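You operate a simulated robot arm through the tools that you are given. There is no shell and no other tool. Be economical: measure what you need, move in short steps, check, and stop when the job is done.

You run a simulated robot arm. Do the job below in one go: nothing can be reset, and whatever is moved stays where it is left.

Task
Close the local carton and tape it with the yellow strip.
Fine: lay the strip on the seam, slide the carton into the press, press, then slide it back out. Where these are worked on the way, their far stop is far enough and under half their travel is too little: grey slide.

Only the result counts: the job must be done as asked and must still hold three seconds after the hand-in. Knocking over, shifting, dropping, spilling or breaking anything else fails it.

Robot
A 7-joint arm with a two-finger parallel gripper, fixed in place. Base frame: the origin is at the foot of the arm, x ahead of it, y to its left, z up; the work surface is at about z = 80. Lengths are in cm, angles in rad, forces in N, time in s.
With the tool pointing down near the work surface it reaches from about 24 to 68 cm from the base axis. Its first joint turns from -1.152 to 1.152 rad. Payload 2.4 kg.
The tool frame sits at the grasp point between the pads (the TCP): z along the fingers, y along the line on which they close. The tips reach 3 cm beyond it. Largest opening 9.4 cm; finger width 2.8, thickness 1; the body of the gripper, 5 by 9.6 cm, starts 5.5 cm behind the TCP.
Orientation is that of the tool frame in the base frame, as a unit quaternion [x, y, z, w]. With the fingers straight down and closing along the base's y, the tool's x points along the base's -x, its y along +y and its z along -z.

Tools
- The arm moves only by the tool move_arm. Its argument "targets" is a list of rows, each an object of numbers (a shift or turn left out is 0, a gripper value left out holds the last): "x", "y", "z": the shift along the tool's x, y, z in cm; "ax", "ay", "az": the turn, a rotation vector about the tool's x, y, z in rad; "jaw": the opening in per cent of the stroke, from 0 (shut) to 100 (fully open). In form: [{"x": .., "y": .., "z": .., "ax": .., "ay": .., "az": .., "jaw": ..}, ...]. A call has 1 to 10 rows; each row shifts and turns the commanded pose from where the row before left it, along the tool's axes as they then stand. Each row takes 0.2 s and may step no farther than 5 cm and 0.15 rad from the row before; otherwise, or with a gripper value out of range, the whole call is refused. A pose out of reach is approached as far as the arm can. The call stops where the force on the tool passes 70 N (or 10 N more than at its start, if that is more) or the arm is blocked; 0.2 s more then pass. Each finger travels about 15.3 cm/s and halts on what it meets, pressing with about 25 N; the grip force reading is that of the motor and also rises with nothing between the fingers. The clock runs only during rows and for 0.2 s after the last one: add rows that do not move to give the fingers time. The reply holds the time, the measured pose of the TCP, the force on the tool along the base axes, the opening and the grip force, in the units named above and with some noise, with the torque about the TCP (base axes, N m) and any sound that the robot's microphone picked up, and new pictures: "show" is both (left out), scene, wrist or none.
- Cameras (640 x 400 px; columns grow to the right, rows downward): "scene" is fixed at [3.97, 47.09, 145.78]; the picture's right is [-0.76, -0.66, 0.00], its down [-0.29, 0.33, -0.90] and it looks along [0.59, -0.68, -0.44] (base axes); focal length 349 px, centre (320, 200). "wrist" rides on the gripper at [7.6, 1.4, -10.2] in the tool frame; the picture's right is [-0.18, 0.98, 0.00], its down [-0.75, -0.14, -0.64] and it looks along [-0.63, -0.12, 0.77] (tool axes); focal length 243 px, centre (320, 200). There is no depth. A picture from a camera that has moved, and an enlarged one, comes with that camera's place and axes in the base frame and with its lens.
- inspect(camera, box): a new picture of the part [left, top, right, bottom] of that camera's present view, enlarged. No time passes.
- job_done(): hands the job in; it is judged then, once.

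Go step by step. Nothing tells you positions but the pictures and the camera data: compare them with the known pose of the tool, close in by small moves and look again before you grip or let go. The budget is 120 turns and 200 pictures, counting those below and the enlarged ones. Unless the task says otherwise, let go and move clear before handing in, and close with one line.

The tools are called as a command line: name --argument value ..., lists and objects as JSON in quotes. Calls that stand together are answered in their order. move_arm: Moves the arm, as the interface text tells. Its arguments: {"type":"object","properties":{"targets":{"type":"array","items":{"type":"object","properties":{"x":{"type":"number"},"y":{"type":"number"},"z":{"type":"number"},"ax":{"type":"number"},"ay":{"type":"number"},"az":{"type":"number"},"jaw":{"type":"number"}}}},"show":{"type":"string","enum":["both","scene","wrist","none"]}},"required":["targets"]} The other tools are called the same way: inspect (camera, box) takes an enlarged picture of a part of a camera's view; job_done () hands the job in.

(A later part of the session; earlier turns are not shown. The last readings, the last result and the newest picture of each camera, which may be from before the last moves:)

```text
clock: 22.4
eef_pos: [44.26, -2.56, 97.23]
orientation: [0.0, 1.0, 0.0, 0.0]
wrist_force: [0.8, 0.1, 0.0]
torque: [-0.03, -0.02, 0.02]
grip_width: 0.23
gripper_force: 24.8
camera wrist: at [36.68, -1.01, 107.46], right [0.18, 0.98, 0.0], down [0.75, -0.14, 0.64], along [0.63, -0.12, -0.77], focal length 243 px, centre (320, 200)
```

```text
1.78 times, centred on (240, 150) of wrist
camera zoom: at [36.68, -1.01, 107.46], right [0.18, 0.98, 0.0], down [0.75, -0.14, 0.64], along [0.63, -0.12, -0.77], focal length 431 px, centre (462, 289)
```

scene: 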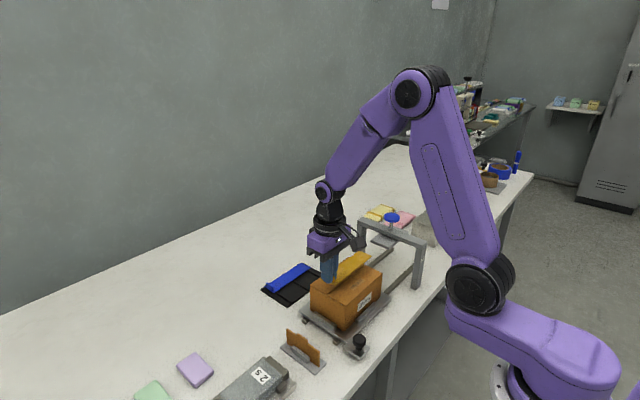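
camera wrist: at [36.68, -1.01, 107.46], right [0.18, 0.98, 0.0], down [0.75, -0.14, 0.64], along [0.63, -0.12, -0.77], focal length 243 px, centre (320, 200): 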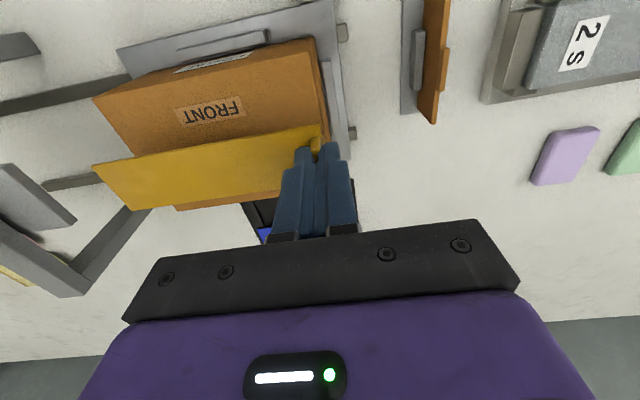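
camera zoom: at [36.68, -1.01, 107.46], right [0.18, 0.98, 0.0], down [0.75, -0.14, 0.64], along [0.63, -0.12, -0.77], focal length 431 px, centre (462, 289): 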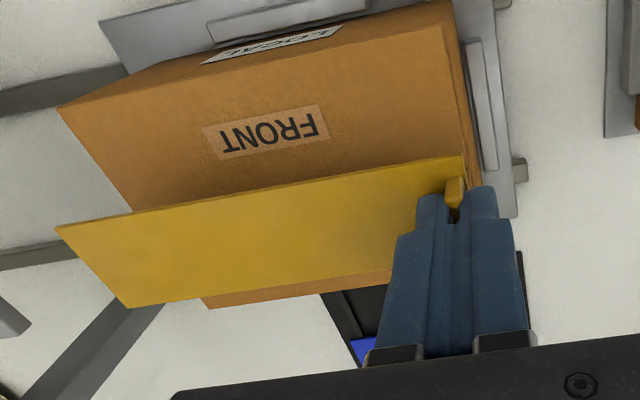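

Hovering about 3.5 cm above. I'll lower close and check alignment.

move_arm --targets '[{"z": 1.5, "y": 0.2, "x": 0.1}, {"z": 1.0}, {}]' --show "none"

inspect --camera "scene" --box '[300, 240, 390, 320]'

inspect --camera "wrist" --box '[60, 60, 420, 240]'

```text
clock: 23.2
eef_pos: [44.08, -2.07, 94.73]
orientation: [-0.001, 1.0, -0.001, 0.0]
wrist_force: [0.1, -0.7, -0.3]
torque: [0.01, 0.0, 0.03]
grip_width: 0.23
gripper_force: 25.2
```

```text
5.00 times, centred on (345, 280) of scene
camera zoom: at [3.97, 47.09, 145.78], right [-0.76, -0.66, 0.0], down [-0.29, 0.33, -0.9], along [0.59, -0.68, -0.44], focal length 1744 px, centre (195, -200)
```

zoom: 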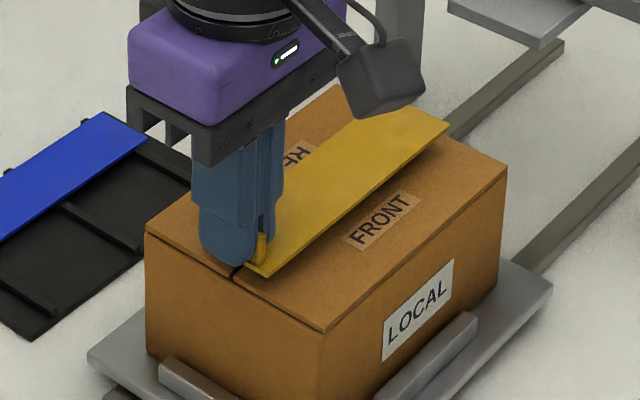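

```text
1.78 times, centred on (240, 150) of wrist
camera zoom: at [36.57, -0.74, 104.93], right [0.18, 0.98, 0.0], down [0.75, -0.14, 0.64], along [0.63, -0.12, -0.77], focal length 431 px, centre (462, 289)
```

zoom: 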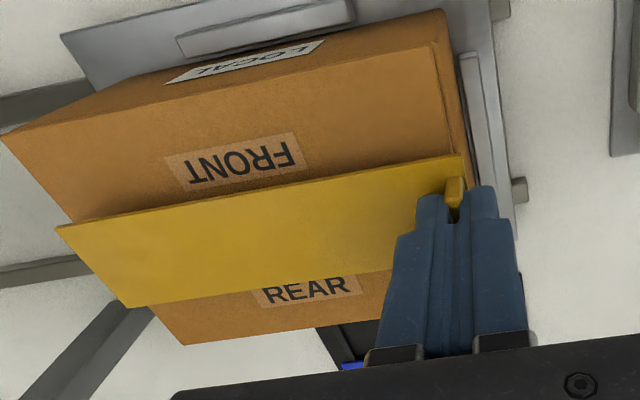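

Alignment is within about 0.2 cm, so I'll apply a small correction and then lower until contact.

move_arm --targets '[{"x": -0.15, "y": -0.2, "z": 0.4}, {"z": 0.3}, {"z": 0.2}, {}]' --show "none"

inspect --camera "scene" --box '[300, 240, 390, 320]'

```text
clock: 24.2
eef_pos: [44.17, -2.26, 93.9]
orientation: [0.0, 1.0, 0.0, 0.0]
wrist_force: [0.9, 0.5, 0.5]
torque: [0.01, 0.04, -0.02]
grip_width: 0.23
gripper_force: 24.8
```

```text
5.00 times, centred on (345, 280) of scene
camera zoom: at [3.97, 47.09, 145.78], right [-0.76, -0.66, 0.0], down [-0.29, 0.33, -0.9], along [0.59, -0.68, -0.44], focal length 1744 px, centre (195, -200)
```

zoom: 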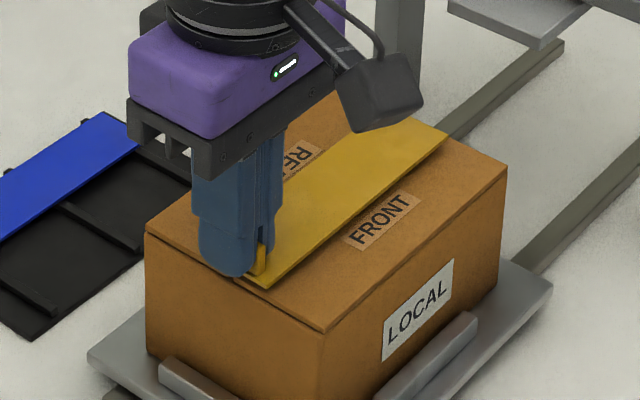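

move_arm --targets '[{"z": 0.2}, {"z": 0.15}]' --show "none"

inspect --camera "scene" --box '[300, 240, 390, 320]'

```text
clock: 24.8
eef_pos: [44.26, -2.26, 93.57]
orientation: [0.0, 1.0, 0.0, 0.0]
wrist_force: [-0.3, 0.2, -0.1]
torque: [0.02, -0.01, -0.01]
grip_width: 0.24
gripper_force: 25.5
```

```text
5.00 times, centred on (345, 280) of scene
camera zoom: at [3.97, 47.09, 145.78], right [-0.76, -0.66, 0.0], down [-0.29, 0.33, -0.9], along [0.59, -0.68, -0.44], focal length 1744 px, centre (195, -200)
```

zoom: 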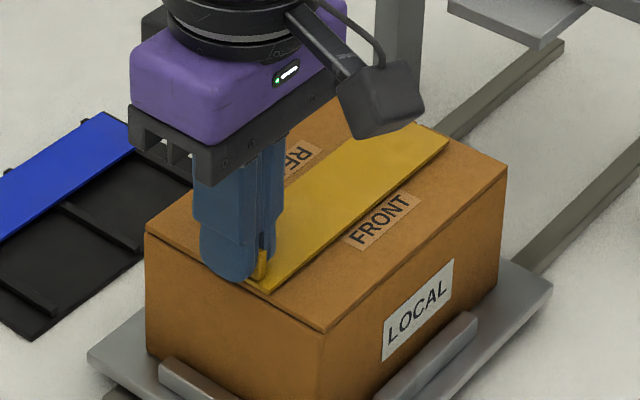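

move_arm --targets '[{"z": 0.15}]' --show "none"

move_arm --targets '[{"z": 0.12}]' --show "none"

```text
clock: 25.2
eef_pos: [44.11, -2.23, 93.45]
orientation: [0.0, 1.0, 0.0, 0.0]
wrist_force: [-0.2, 0.7, -0.3]
torque: [0.06, 0.0, 0.02]
grip_width: 0.22
gripper_force: 24.8
```

```text
clock: 25.6
eef_pos: [44.19, -2.27, 93.41]
orientation: [0.0, 1.0, 0.0, 0.001]
wrist_force: [-0.8, -0.7, -0.3]
torque: [0.04, 0.0, -0.02]
grip_width: 0.23
gripper_force: 25.0
```

inspect --camera "scene" --box '[320, 250, 390, 310]'

inspect --camera "wrist" --box '[60, 60, 420, 240]'

```text
6.67 times, centred on (355, 280) of scene
camera zoom: at [3.97, 47.09, 145.78], right [-0.76, -0.66, 0.0], down [-0.29, 0.33, -0.9], along [0.59, -0.68, -0.44], focal length 2326 px, centre (87, -333)
```

zoom: 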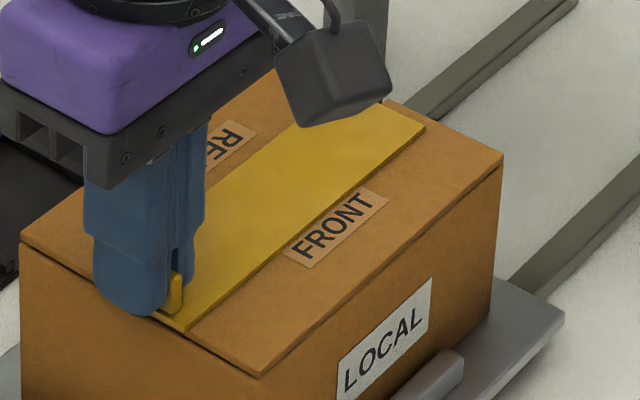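

```text
1.78 times, centred on (240, 150) of wrist
camera zoom: at [36.67, -0.91, 103.5], right [0.18, 0.98, 0.0], down [0.75, -0.14, 0.64], along [0.63, -0.12, -0.77], focal length 431 px, centre (462, 289)
```

zoom: 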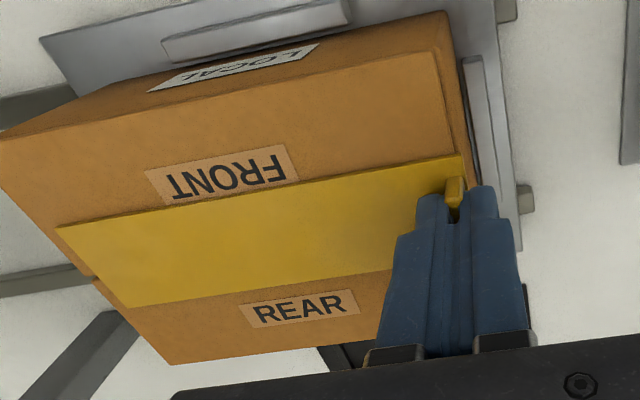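

The seam runs centred under the strip. I'll continue the last few millimetres.

move_arm --targets '[{"z": 0.12}]' --show "none"

move_arm --targets '[{"z": 0.12}]' --show "none"

```text
clock: 26.0
eef_pos: [44.3, -2.34, 93.14]
orientation: [0.0, 1.0, 0.0, 0.001]
wrist_force: [-0.5, 0.5, 6.5]
torque: [0.0, 0.03, 0.01]
grip_width: 0.22
gripper_force: 24.5
```

```text
clock: 26.4
eef_pos: [44.28, -2.34, 93.14]
orientation: [0.0, 1.0, 0.0, 0.001]
wrist_force: [-2.6, -0.2, 20.3]
torque: [0.02, 0.13, -0.03]
grip_width: 0.19
gripper_force: 25.2
```

Contact is made. I'll ease slightly and open the jaws.

move_arm --targets '[{"z": -0.12}, {"jaw": 10}, {"jaw": 25}, {}, {"z": -2}, {"z": -3}, {"z": -4}, {}]'

inspect --camera "scene" --box '[290, 230, 410, 330]'

inspect --camera "wrist" --box '[60, 40, 420, 240]'

```text
clock: 28.2
eef_pos: [44.26, -2.45, 102.19]
orientation: [0.0, 1.0, 0.0, 0.0]
wrist_force: [-0.6, -1.0, 1.2]
torque: [-0.02, 0.03, 0.05]
grip_width: 2.35
gripper_force: 0.0
camera wrist: at [36.65, -1.0, 112.49], right [0.18, 0.98, 0.0], down [0.75, -0.14, 0.64], along [0.63, -0.12, -0.77], focal length 243 px, centre (320, 200)
```

scene: 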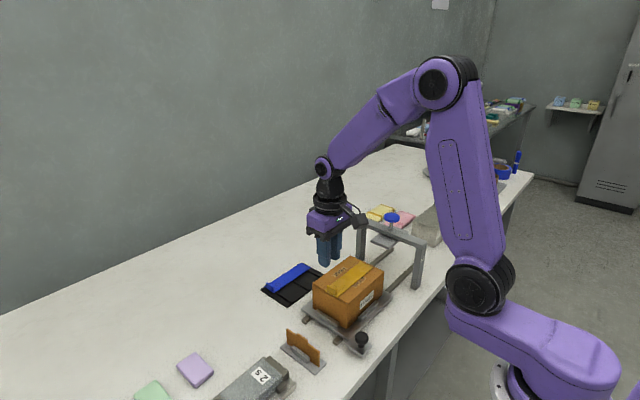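
wrist: 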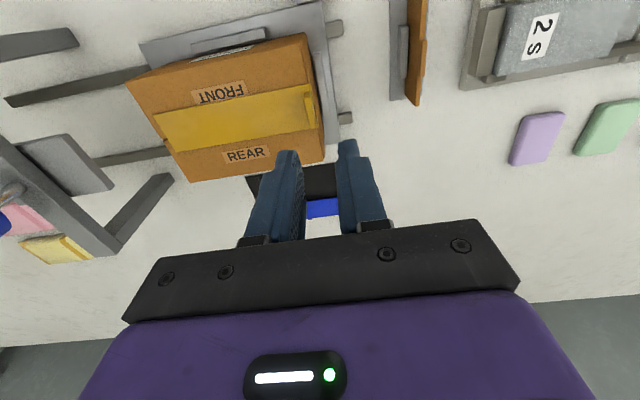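

```text
4.00 times, centred on (350, 280) of scene
camera zoom: at [3.97, 47.09, 145.78], right [-0.76, -0.66, 0.0], down [-0.29, 0.33, -0.9], along [0.59, -0.68, -0.44], focal length 1396 px, centre (200, -120)
```

zoom: 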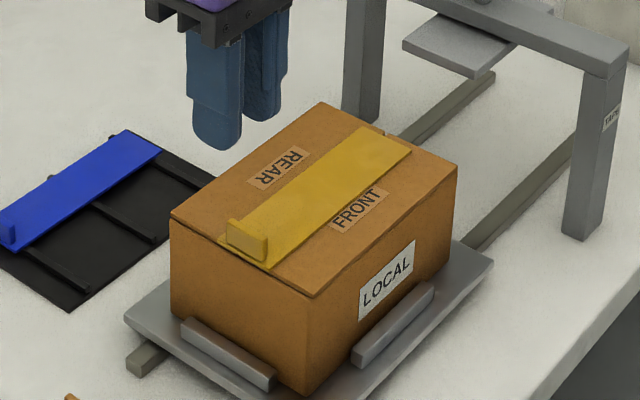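

```text
1.78 times, centred on (240, 140) of wrist
camera zoom: at [36.65, -1.0, 112.49], right [0.18, 0.98, 0.0], down [0.75, -0.14, 0.64], along [0.63, -0.12, -0.77], focal length 431 px, centre (462, 307)
```

zoom: 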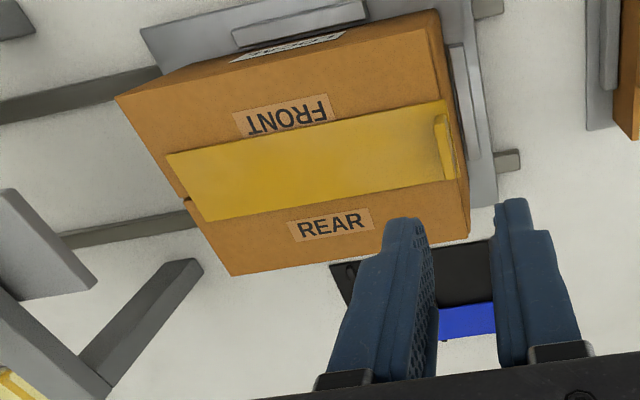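

The strip lies centred on the seam. Next is the slide's black knob, so I'll zoom in to locate it after a slight drift.

move_arm --targets '[{"z": -4, "x": 2}, {"x": 4.5}, {"x": 4, "jaw": 50}, {}]'

inspect --camera "scene" --box '[320, 310, 400, 370]'

inspect --camera "wrist" --box '[240, 20, 440, 160]'

```text
clock: 29.2
eef_pos: [33.51, -2.24, 106.26]
orientation: [0.0, 1.0, 0.001, 0.0]
wrist_force: [-0.5, -1.1, -0.3]
torque: [-0.03, 0.0, 0.0]
grip_width: 4.68
gripper_force: 0.1
camera wrist: at [25.95, -0.94, 116.52], right [0.18, 0.98, 0.0], down [0.75, -0.14, 0.64], along [0.63, -0.12, -0.77], focal length 243 px, centre (320, 200)
```

scene: 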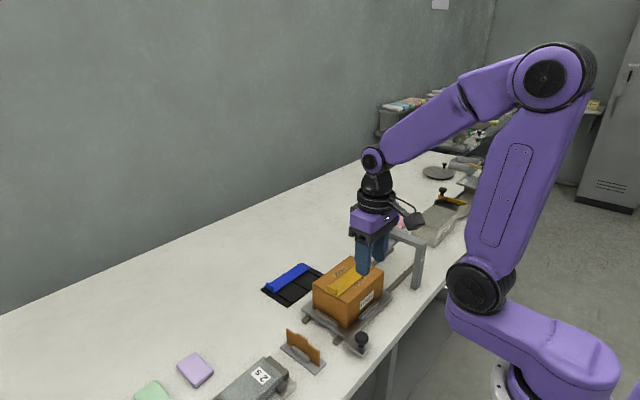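
wrist: 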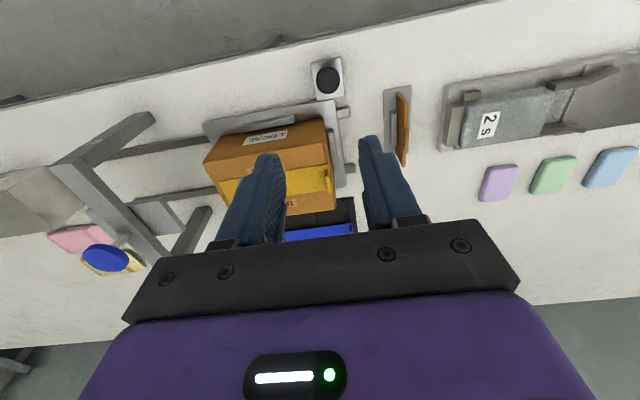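

```text
6.67 times, centred on (360, 340) of scene
camera zoom: at [3.97, 47.09, 145.78], right [-0.76, -0.66, 0.0], down [-0.29, 0.33, -0.9], along [0.59, -0.68, -0.44], focal length 2326 px, centre (53, -733)
```

zoom: 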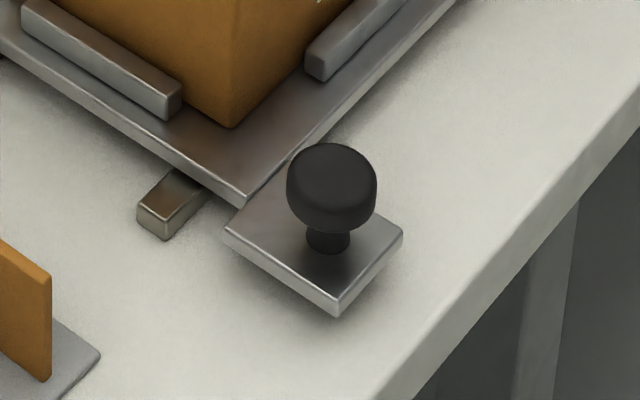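

```text
2.86 times, centred on (340, 90) of wrist
camera zoom: at [25.95, -0.94, 116.52], right [0.18, 0.98, 0.0], down [0.75, -0.14, 0.64], along [0.63, -0.12, -0.77], focal length 693 px, centre (263, 514)
```

zoom: 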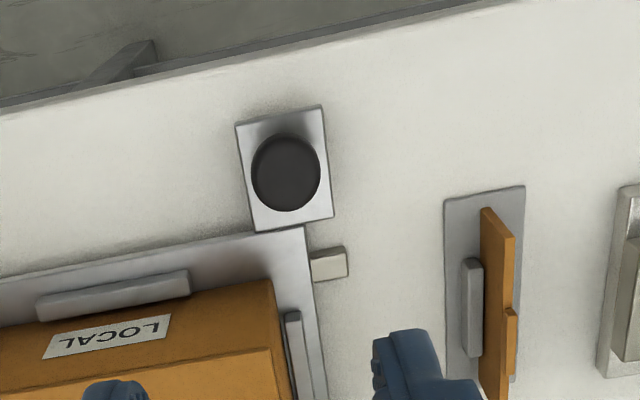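

The knob is at about (33.7,-1.5,84.4) with a cap roughly 3 cm wide. I'll descend over it.

move_arm --targets '[{"x": -0.2, "y": 0.74, "z": 4}, {"z": 4.5}, {"z": 4.5}, {"z": 3}, {}]'

inspect --camera "scene" --box '[310, 290, 410, 370]'

inspect --camera "wrist" --box '[220, 40, 420, 240]'

```text
clock: 30.4
eef_pos: [34.1, -1.39, 90.24]
orientation: [0.0, 1.0, 0.001, 0.0]
wrist_force: [0.3, 0.2, 0.4]
torque: [-0.02, -0.02, 0.0]
grip_width: 4.69
gripper_force: 0.1
camera wrist: at [26.49, -0.05, 100.42], right [0.18, 0.98, 0.0], down [0.75, -0.14, 0.64], along [0.63, -0.12, -0.77], focal length 243 px, centre (320, 200)
```

scene: 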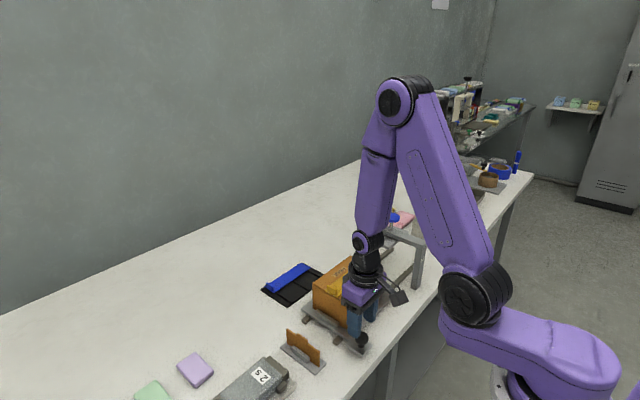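
wrist: 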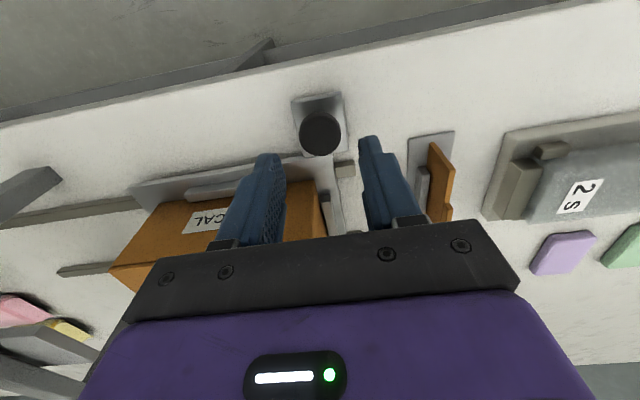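

```text
5.00 times, centred on (360, 330) of scene
camera zoom: at [3.97, 47.09, 145.78], right [-0.76, -0.66, 0.0], down [-0.29, 0.33, -0.9], along [0.59, -0.68, -0.44], focal length 1744 px, centre (120, -450)
```

zoom: 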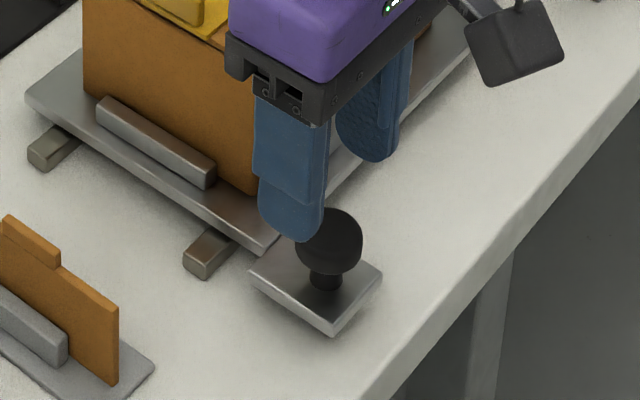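

```text
2.00 times, centred on (320, 140) of wrist
camera zoom: at [26.49, -0.05, 100.42], right [0.18, 0.98, 0.0], down [0.75, -0.14, 0.64], along [0.63, -0.12, -0.77], focal length 485 px, centre (320, 320)
```

zoom: 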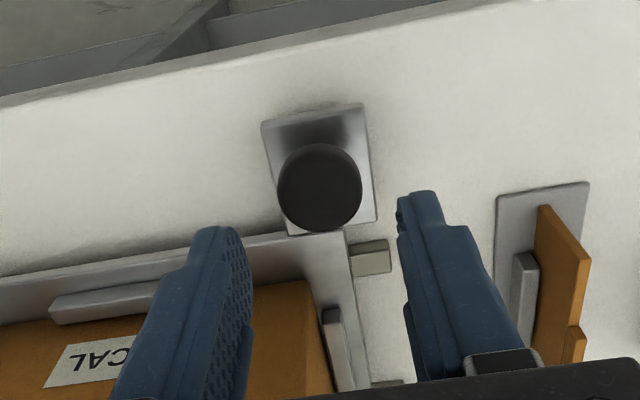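

Knob confirmed at (33.7,-1.44). I'll correct by 0.4 cm, lower and grip.

move_arm --targets '[{"x": 0.4, "z": 1}, {"z": 2}, {"z": 1.1}, {}]' --show "none"

inspect --camera "scene" --box '[310, 290, 410, 370]'

inspect --camera "wrist" --box '[220, 40, 420, 240]'

```text
clock: 31.4
eef_pos: [33.59, -1.41, 86.08]
orientation: [-0.001, 1.0, 0.001, 0.0]
wrist_force: [-0.3, -0.2, -0.5]
torque: [0.03, 0.04, -0.01]
grip_width: 4.69
gripper_force: 0.1
```

```text
5.00 times, centred on (360, 330) of scene
camera zoom: at [3.97, 47.09, 145.78], right [-0.76, -0.66, 0.0], down [-0.29, 0.33, -0.9], along [0.59, -0.68, -0.44], focal length 1744 px, centre (120, -450)
```

zoom: 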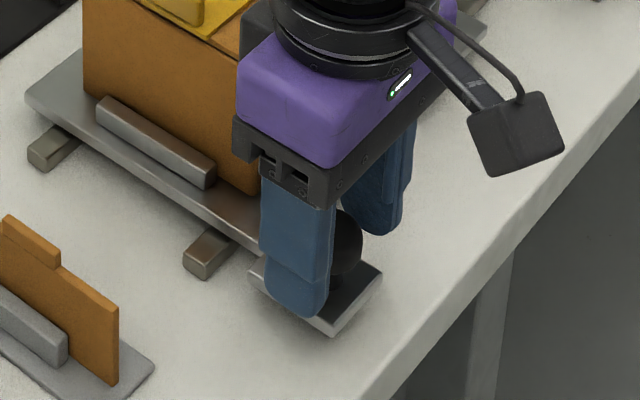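

```text
2.00 times, centred on (320, 140) of wrist
camera zoom: at [25.95, -0.03, 96.35], right [0.18, 0.98, 0.0], down [0.75, -0.14, 0.64], along [0.63, -0.12, -0.77], focal length 485 px, centre (320, 320)
```

zoom: 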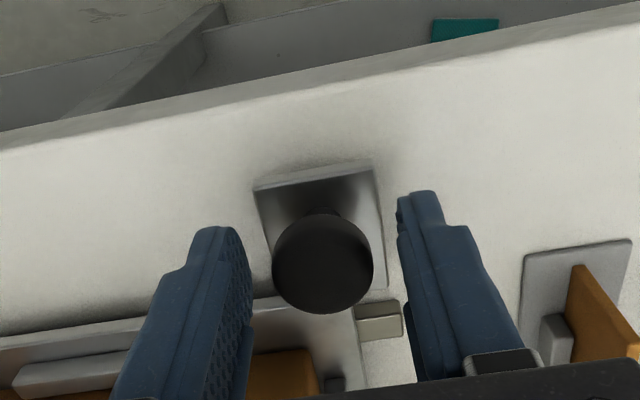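

The knob sits between the fingers. I'll grip it and start sliding gently toward the press (-y).

move_arm --targets '[{"jaw": 20}, {"jaw": 0}, {}, {}, {"y": -0.3}, {"y": -0.6}, {"y": -1}, {"y": -1}, {"y": -1}, {"y": -1}]'

inspect --camera "scene" --box '[290, 220, 430, 350]'

```text
clock: 33.6
eef_pos: [33.49, -6.42, 86.17]
orientation: [0.0, 1.0, -0.001, 0.0]
wrist_force: [-8.4, 0.8, 16.5]
torque: [-0.01, -0.36, 0.07]
grip_width: 2.94
gripper_force: 45.1
camera wrist: at [25.97, -5.01, 96.37], right [0.18, 0.98, 0.0], down [0.75, -0.14, 0.64], along [0.63, -0.12, -0.77], focal length 243 px, centre (320, 200)
```

scene: 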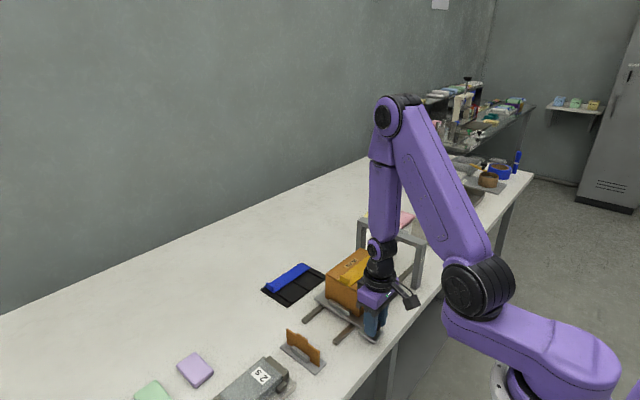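
wrist: 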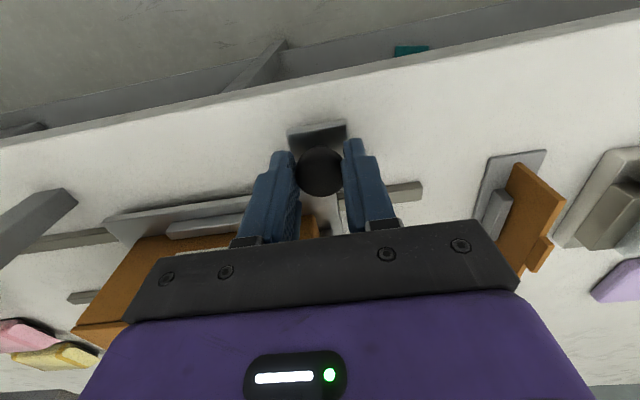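

```text
3.08 times, centred on (360, 285) of scene
camera zoom: at [3.93, 47.1, 145.78], right [-0.76, -0.66, 0.0], down [-0.29, 0.33, -0.9], along [0.59, -0.68, -0.44], focal length 1074 px, centre (197, -62)
```

zoom: 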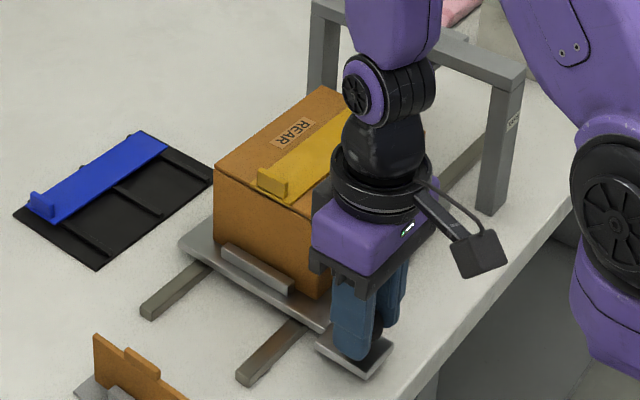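

The slide moves with the carton and the strip stays put. Continuing gently.

move_arm --targets '[{"y": -0.6, "z": -0.1}, {"y": -1}, {"y": -1}, {"y": -1}, {"y": -1}, {"y": -1}, {"y": -1}, {"y": -0.8}, {"y": -0.4}]'

inspect --camera "scene" --box '[300, 200, 440, 330]'

```text
clock: 35.6
eef_pos: [33.56, -14.29, 86.22]
orientation: [0.001, 1.0, 0.0, 0.0]
wrist_force: [-12.5, 0.9, 14.7]
torque: [-0.03, 0.04, -0.02]
grip_width: 2.95
gripper_force: 45.0
camera wrist: at [25.97, -12.89, 96.45], right [0.18, 0.98, 0.0], down [0.75, -0.14, 0.64], along [0.63, -0.12, -0.77], focal length 243 px, centre (320, 200)
```

scene: 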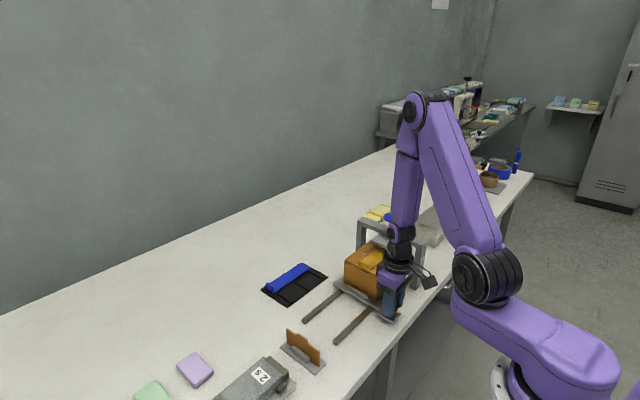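
wrist: 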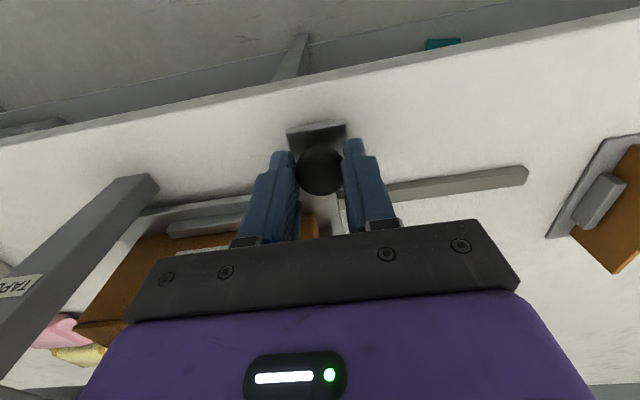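

```text
3.08 times, centred on (370, 265) of scene
camera zoom: at [3.92, 47.1, 145.78], right [-0.76, -0.66, 0.0], down [-0.29, 0.33, -0.9], along [0.59, -0.68, -0.44], focal length 1074 px, centre (166, 0)
```

zoom: 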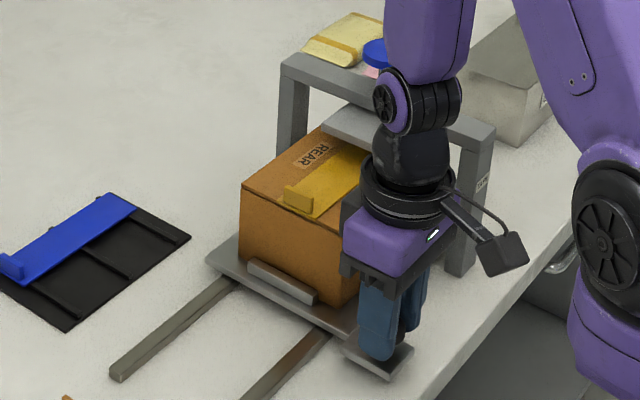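

Going well, with the carton passing under the plate. Continuing toward the far stop.

move_arm --targets '[{"y": -0.6}, {"y": -1}, {"y": -1}, {"y": -1}, {"y": -1}, {"y": -0.8}, {"y": -0.4}]'

inspect --camera "scene" --box '[320, 180, 460, 310]'

```text
clock: 37.2
eef_pos: [33.4, -20.11, 86.32]
orientation: [0.0, 1.0, -0.001, 0.001]
wrist_force: [-4.5, 0.0, 16.0]
torque: [0.1, 0.51, -0.02]
grip_width: 2.95
gripper_force: 44.9
camera wrist: at [25.96, -18.67, 96.44], right [0.18, 0.98, 0.0], down [0.75, -0.14, 0.64], along [0.63, -0.12, -0.77], focal length 243 px, centre (320, 200)
```

scene: 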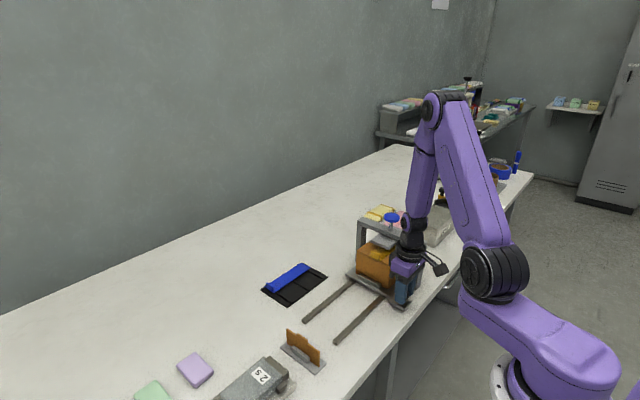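
wrist: 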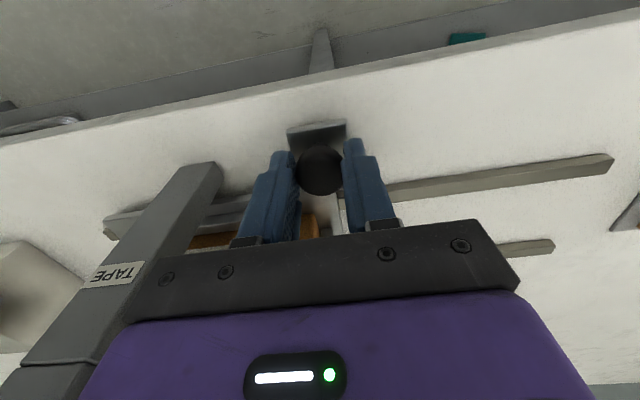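

```text
3.08 times, centred on (390, 245) of scene
camera zoom: at [3.94, 47.11, 145.78], right [-0.76, -0.66, 0.0], down [-0.29, 0.33, -0.9], along [0.59, -0.68, -0.44], focal length 1074 px, centre (105, 62)
```

zoom: 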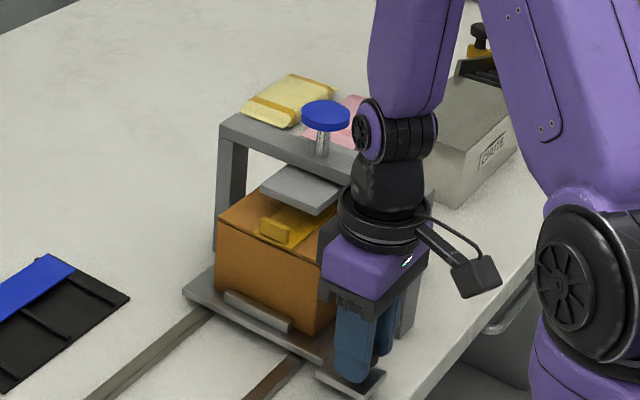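

Nearly there. I'll move in small steps toward the stop.

move_arm --targets '[{"y": -0.4}, {"y": -0.5}, {"y": -0.5}, {"y": -0.4}, {}]'

inspect --camera "scene" --box '[320, 180, 460, 310]'

```text
clock: 38.1
eef_pos: [33.44, -20.53, 86.1]
orientation: [-0.012, 1.0, 0.005, -0.007]
wrist_force: [2.2, 12.6, 12.1]
torque: [0.1, -0.47, -0.09]
grip_width: 2.94
gripper_force: 44.7
stopped in row 4: the force on the tool passed its limit at 74 N (the readings are from after the stop); the commanded pose is now the measured one
camera wrist: at [26.12, -19.42, 96.49], right [0.16, 0.99, 0.01], down [0.77, -0.13, 0.63], along [0.62, -0.1, -0.78], focal length 243 px, centre (320, 200)
```

scene: 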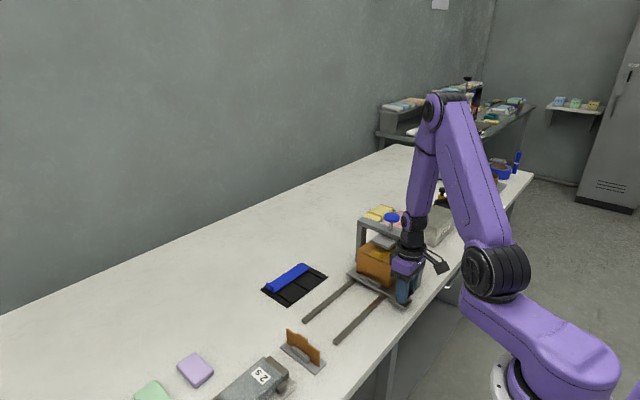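
wrist: 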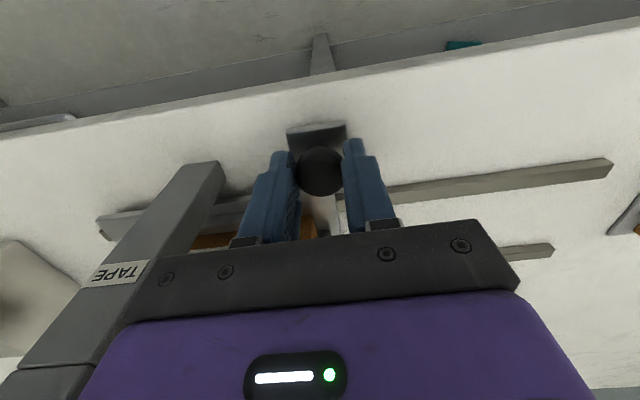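

```text
3.08 times, centred on (390, 245) of scene
camera zoom: at [3.97, 47.13, 145.77], right [-0.76, -0.66, 0.0], down [-0.29, 0.33, -0.9], along [0.59, -0.68, -0.44], focal length 1074 px, centre (105, 62)
```

zoom: 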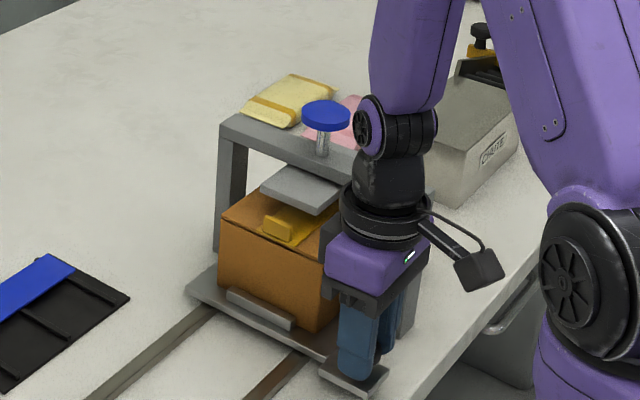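

The slide has reached its stop, with the gripper still clear of the post by my estimate. I'll release the knob, square the tool and rise.

move_arm --targets '[{"y": 0.1, "jaw": 20}, {"jaw": 45}, {"jaw": 50}, {"z": -3}, {"z": -5, "ax": 0.01, "ay": -0.014, "az": 0.024}, {"z": -5}, {"z": -5}, {"z": -5}, {"jaw": 0}, {}]'

inspect --camera "scene" --box '[320, 180, 460, 310]'

inspect --camera "wrist" --box '[100, 40, 360, 240]'

```text
clock: 40.3
eef_pos: [33.62, -20.69, 109.11]
orientation: [0.003, 1.0, 0.0, 0.001]
wrist_force: [0.3, 0.4, 0.0]
torque: [0.0, 0.03, -0.01]
grip_width: 0.0
gripper_force: 24.5
camera wrist: at [26.06, -19.23, 119.34], right [0.19, 0.98, 0.0], down [0.75, -0.14, 0.64], along [0.63, -0.12, -0.77], focal length 243 px, centre (320, 200)
```

scene: 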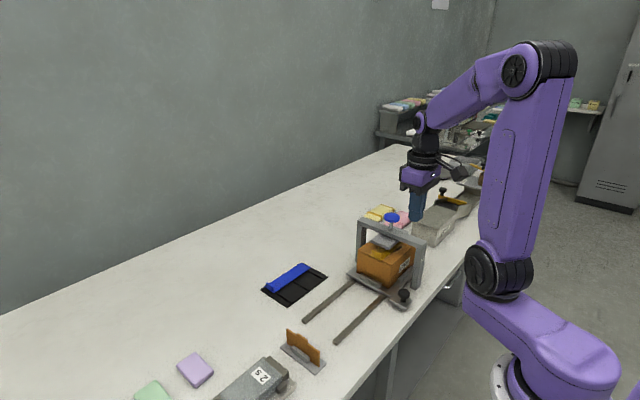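
wrist: 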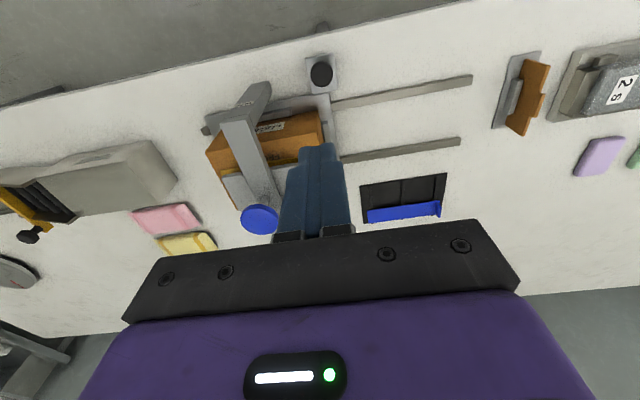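

```text
3.08 times, centred on (390, 245) of scene
camera zoom: at [3.97, 47.09, 145.78], right [-0.76, -0.66, 0.0], down [-0.29, 0.33, -0.9], along [0.59, -0.68, -0.44], focal length 1074 px, centre (105, 62)
```

zoom: 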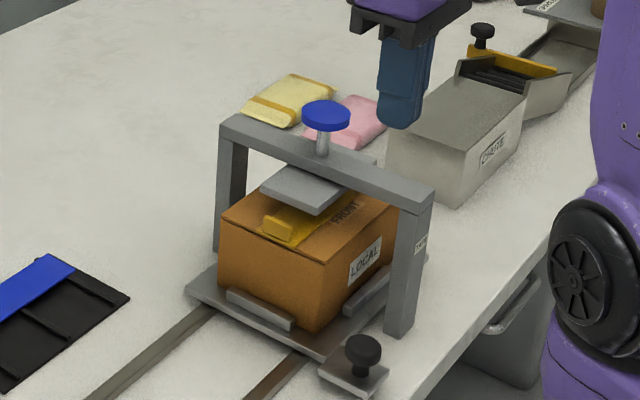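

```text
2.00 times, centred on (230, 140) of wrist
camera zoom: at [26.06, -19.23, 119.34], right [0.19, 0.98, 0.0], down [0.75, -0.14, 0.64], along [0.63, -0.12, -0.77], focal length 485 px, centre (500, 320)
```

zoom: 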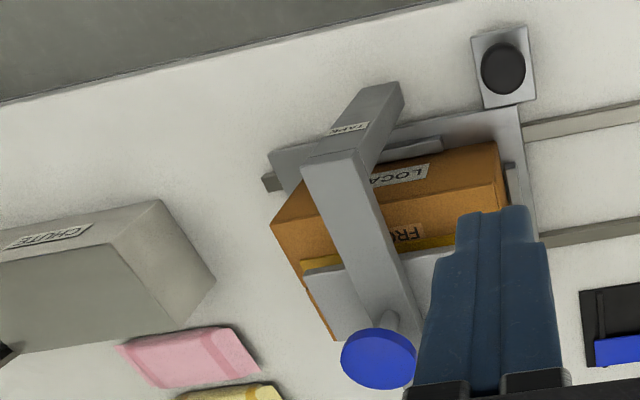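

The press knob triangulates to (44.1,-29.3,99.7), centred over the carton. I'll move above it.

move_arm --targets '[{"x": -3.5, "y": -2.9}, {"x": -3.5, "y": -2.9}, {"x": -3.5, "y": -2.8}, {"z": 3.5}, {}]'

inspect --camera "scene" --box '[350, 180, 450, 260]'

inspect --camera "wrist" --box '[220, 60, 420, 220]'

```text
clock: 41.5
eef_pos: [44.06, -29.25, 105.67]
orientation: [0.004, 1.0, -0.001, 0.001]
wrist_force: [-0.2, -0.2, 0.1]
torque: [0.02, -0.01, 0.0]
grip_width: 0.0
gripper_force: 24.8
camera wrist: at [36.43, -27.87, 115.85], right [0.19, 0.98, 0.0], down [0.75, -0.14, 0.64], along [0.63, -0.12, -0.77], focal length 243 px, centre (320, 200)
```

scene: 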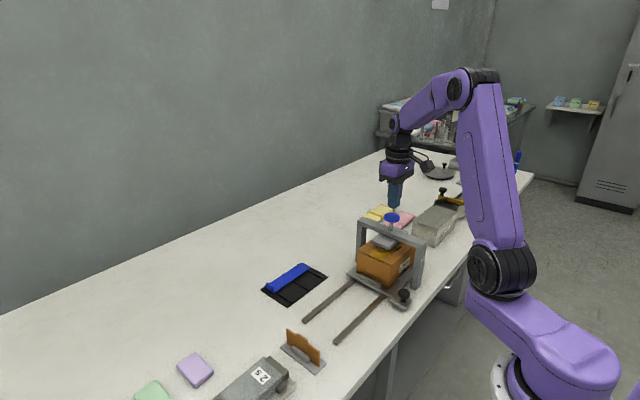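
wrist: 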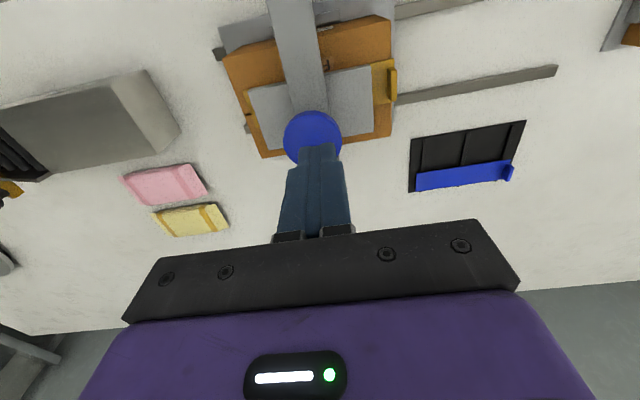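

```text
5.00 times, centred on (400, 220) of scene
camera zoom: at [3.97, 47.09, 145.78], right [-0.76, -0.66, 0.0], down [-0.29, 0.33, -0.9], along [0.59, -0.68, -0.44], focal length 1744 px, centre (-80, 100)
```

zoom: 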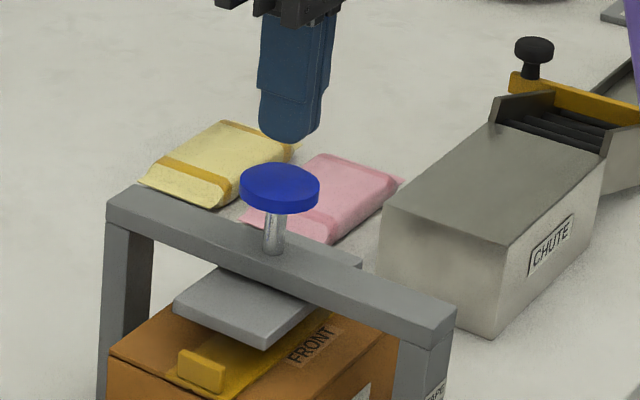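

```text
2.50 times, centred on (320, 140) of wrist
camera zoom: at [36.43, -27.87, 115.85], right [0.19, 0.98, 0.0], down [0.75, -0.14, 0.64], along [0.63, -0.12, -0.77], focal length 606 px, centre (320, 350)
```

zoom: 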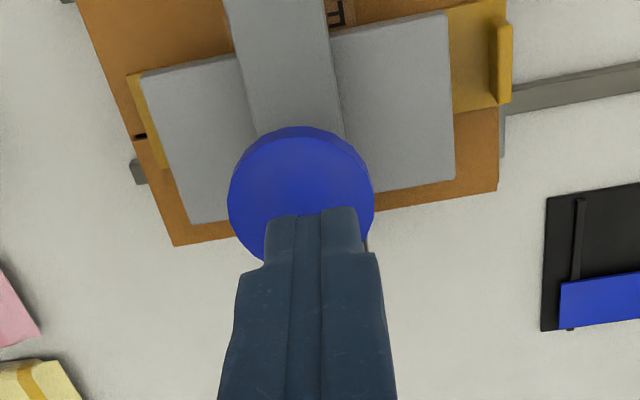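

The knob centre is at (44.0,-29.8), so I'll shift y by -0.5 and descend onto it.

move_arm --targets '[{"y": -0.5, "z": 1}, {"z": 1}, {"z": 0.5}, {"z": 0.5}, {"z": 0.4}, {"z": 0.4}]' --show "none"

inspect --camera "scene" --box '[350, 180, 450, 260]'

```text
clock: 42.9
eef_pos: [44.08, -29.81, 101.86]
orientation: [0.003, 1.0, 0.0, 0.001]
wrist_force: [-0.2, -0.3, 2.1]
torque: [-0.02, -0.02, 0.01]
grip_width: 0.01
gripper_force: 24.5
```

```text
5.00 times, centred on (400, 220) of scene
camera zoom: at [3.97, 47.09, 145.78], right [-0.76, -0.66, 0.0], down [-0.29, 0.33, -0.9], along [0.59, -0.68, -0.44], focal length 1744 px, centre (-80, 100)
```

zoom: 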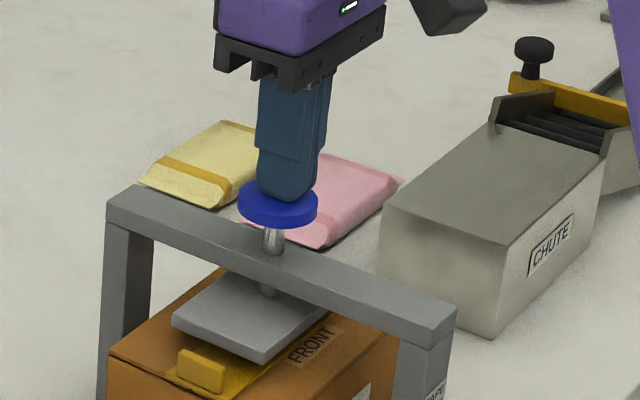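

The knob is going down with the plate. I'll continue until firm contact.

move_arm --targets '[{"z": 0.4}, {"z": 0.3}, {"z": 0.3}, {"z": 0.3}]' --show "none"

inspect --camera "scene" --box '[350, 180, 450, 260]'

```text
clock: 43.9
eef_pos: [44.0, -29.78, 100.63]
orientation: [0.002, 1.0, -0.001, 0.003]
wrist_force: [-1.6, 4.8, 21.9]
torque: [0.12, 0.32, -0.03]
grip_width: 0.0
gripper_force: 25.1
```

```text
5.00 times, centred on (400, 220) of scene
camera zoom: at [3.93, 47.13, 145.77], right [-0.76, -0.66, 0.0], down [-0.29, 0.33, -0.9], along [0.59, -0.68, -0.44], focal length 1744 px, centre (-80, 100)
```

zoom: 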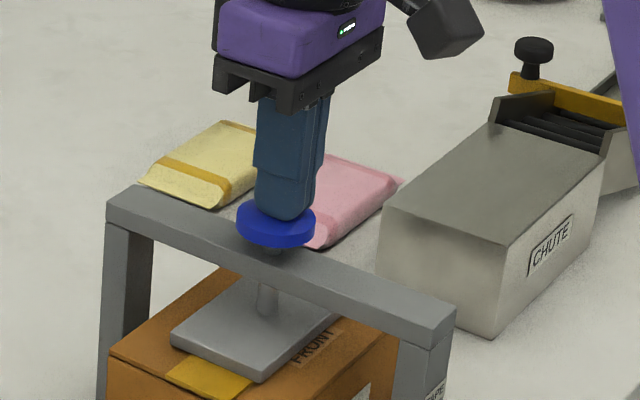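

The plate is on the strip, and the tab seems to have folded flat. I'll press a little more and hold.

move_arm --targets '[{"z": 0.15}, {"z": 0.1}, {}, {}, {}, {}]' --show "none"

inspect --camera "scene" --box '[350, 200, 430, 300]'

```text
clock: 45.3
eef_pos: [44.13, -29.87, 100.51]
orientation: [0.003, 1.0, -0.002, 0.004]
wrist_force: [-8.4, 9.9, 53.6]
torque: [0.33, 0.84, -0.02]
grip_width: 0.0
gripper_force: 25.2
```

```text
4.00 times, centred on (390, 250) of scene
camera zoom: at [3.87, 47.18, 145.75], right [-0.76, -0.66, 0.0], down [-0.29, 0.33, -0.9], along [0.59, -0.68, -0.44], focal length 1396 px, centre (40, 0)
```

zoom: 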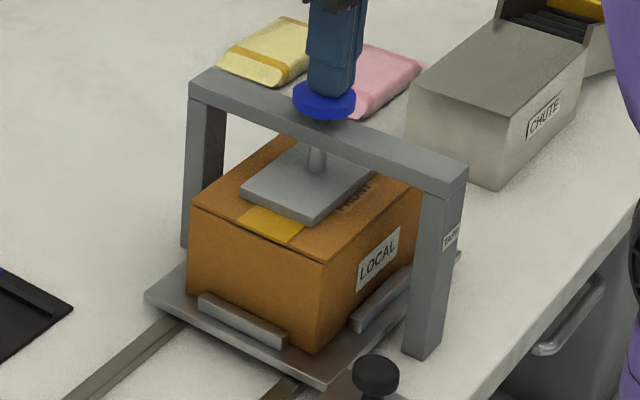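

The strip is pressed firmly at 54 N and now looks bonded. I'll release the press and rise.

move_arm --targets '[{"z": -0.5}, {"z": -1}, {"z": -1.5}, {"z": -3}, {"z": -4}, {}]'

inspect --camera "scene" --box '[350, 200, 430, 300]'

```text
clock: 46.7
eef_pos: [44.02, -29.73, 110.28]
orientation: [0.002, 1.0, 0.001, 0.0]
wrist_force: [0.7, 0.5, 0.0]
torque: [0.05, 0.02, 0.0]
grip_width: 0.0
gripper_force: 24.1
camera wrist: at [36.45, -28.3, 120.48], right [0.19, 0.98, 0.0], down [0.75, -0.14, 0.64], along [0.63, -0.12, -0.77], focal length 243 px, centre (320, 200)
```

scene: 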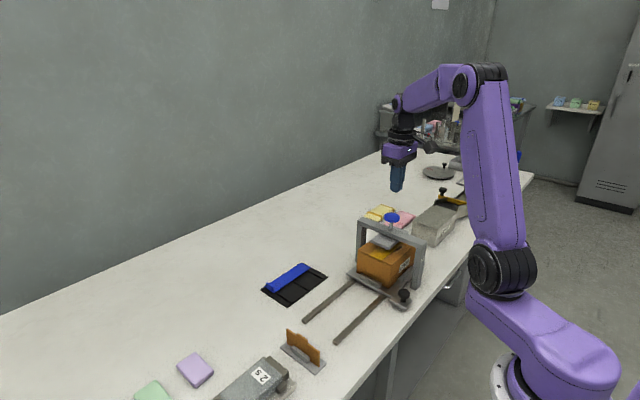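
wrist: 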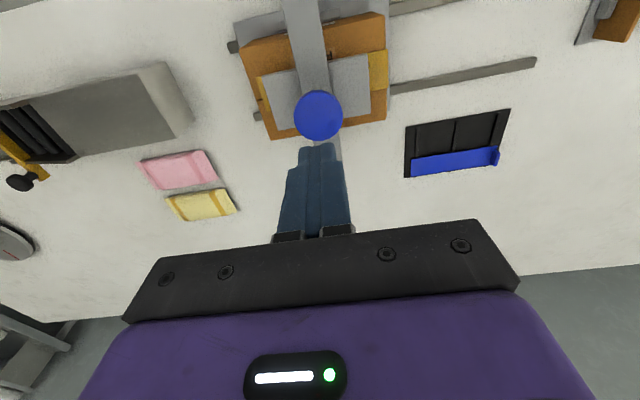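

```text
4.00 times, centred on (390, 250) of scene
camera zoom: at [3.97, 47.09, 145.78], right [-0.76, -0.66, 0.0], down [-0.29, 0.33, -0.9], along [0.59, -0.68, -0.44], focal length 1396 px, centre (40, 0)
```

zoom: 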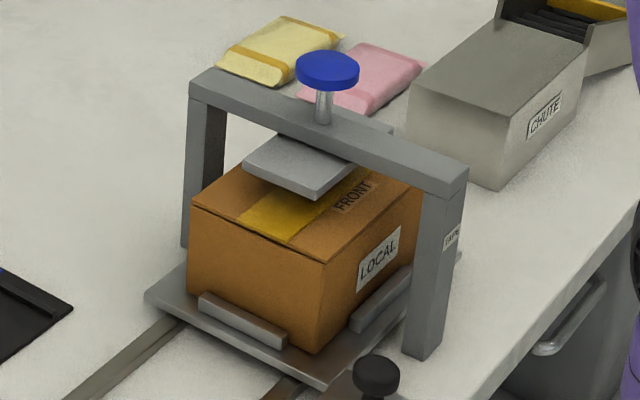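

The tape is bonded and the press has sprung back up. I'll return to the slide knob (≈33.6,-20.6) with the jaws open.

move_arm --targets '[{"x": 3.5, "y": 3.1, "jaw": 50}, {"x": 3.5, "y": 3}, {"x": 3.4, "y": 3}, {"z": 5}, {"z": 5}, {"z": 5}, {"z": 4}, {}]'

inspect --camera "wrist" --box '[220, 40, 420, 240]'

```text
clock: 48.5
eef_pos: [33.76, -20.71, 91.13]
orientation: [0.002, 1.0, 0.0, 0.0]
wrist_force: [0.7, -0.6, -0.3]
torque: [-0.02, 0.0, 0.02]
grip_width: 4.69
gripper_force: 0.0
camera wrist: at [26.27, -19.11, 101.32], right [0.19, 0.98, 0.0], down [0.75, -0.14, 0.64], along [0.63, -0.12, -0.77], focal length 243 px, centre (320, 200)
```

scene: 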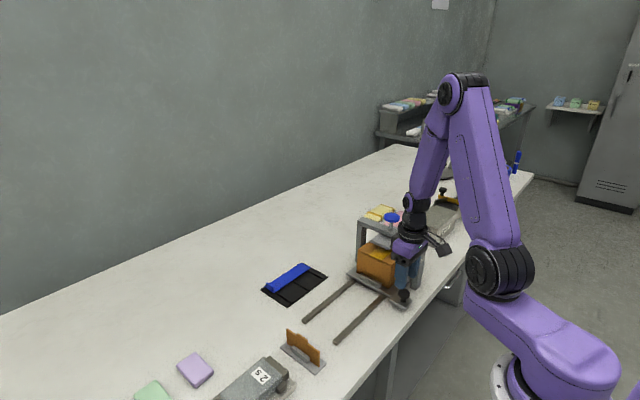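
wrist: 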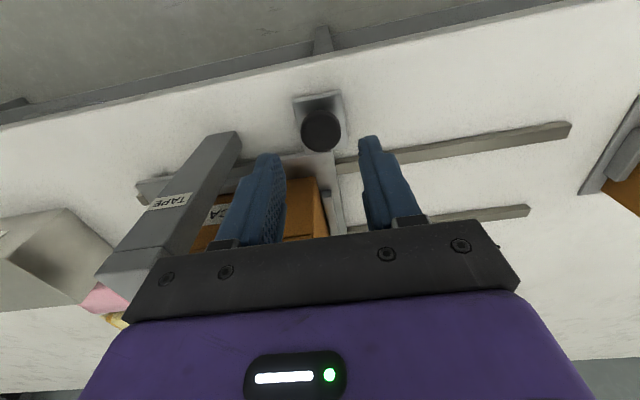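

```text
2.00 times, centred on (320, 140) of wrist
camera zoom: at [26.27, -19.11, 101.32], right [0.19, 0.98, 0.0], down [0.75, -0.14, 0.64], along [0.63, -0.12, -0.77], focal length 485 px, centre (320, 320)
```

zoom: 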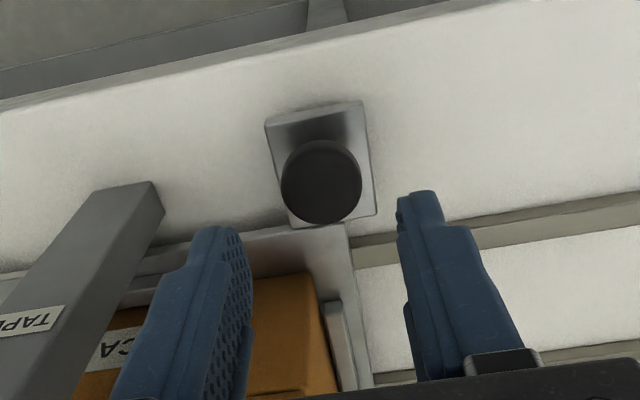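

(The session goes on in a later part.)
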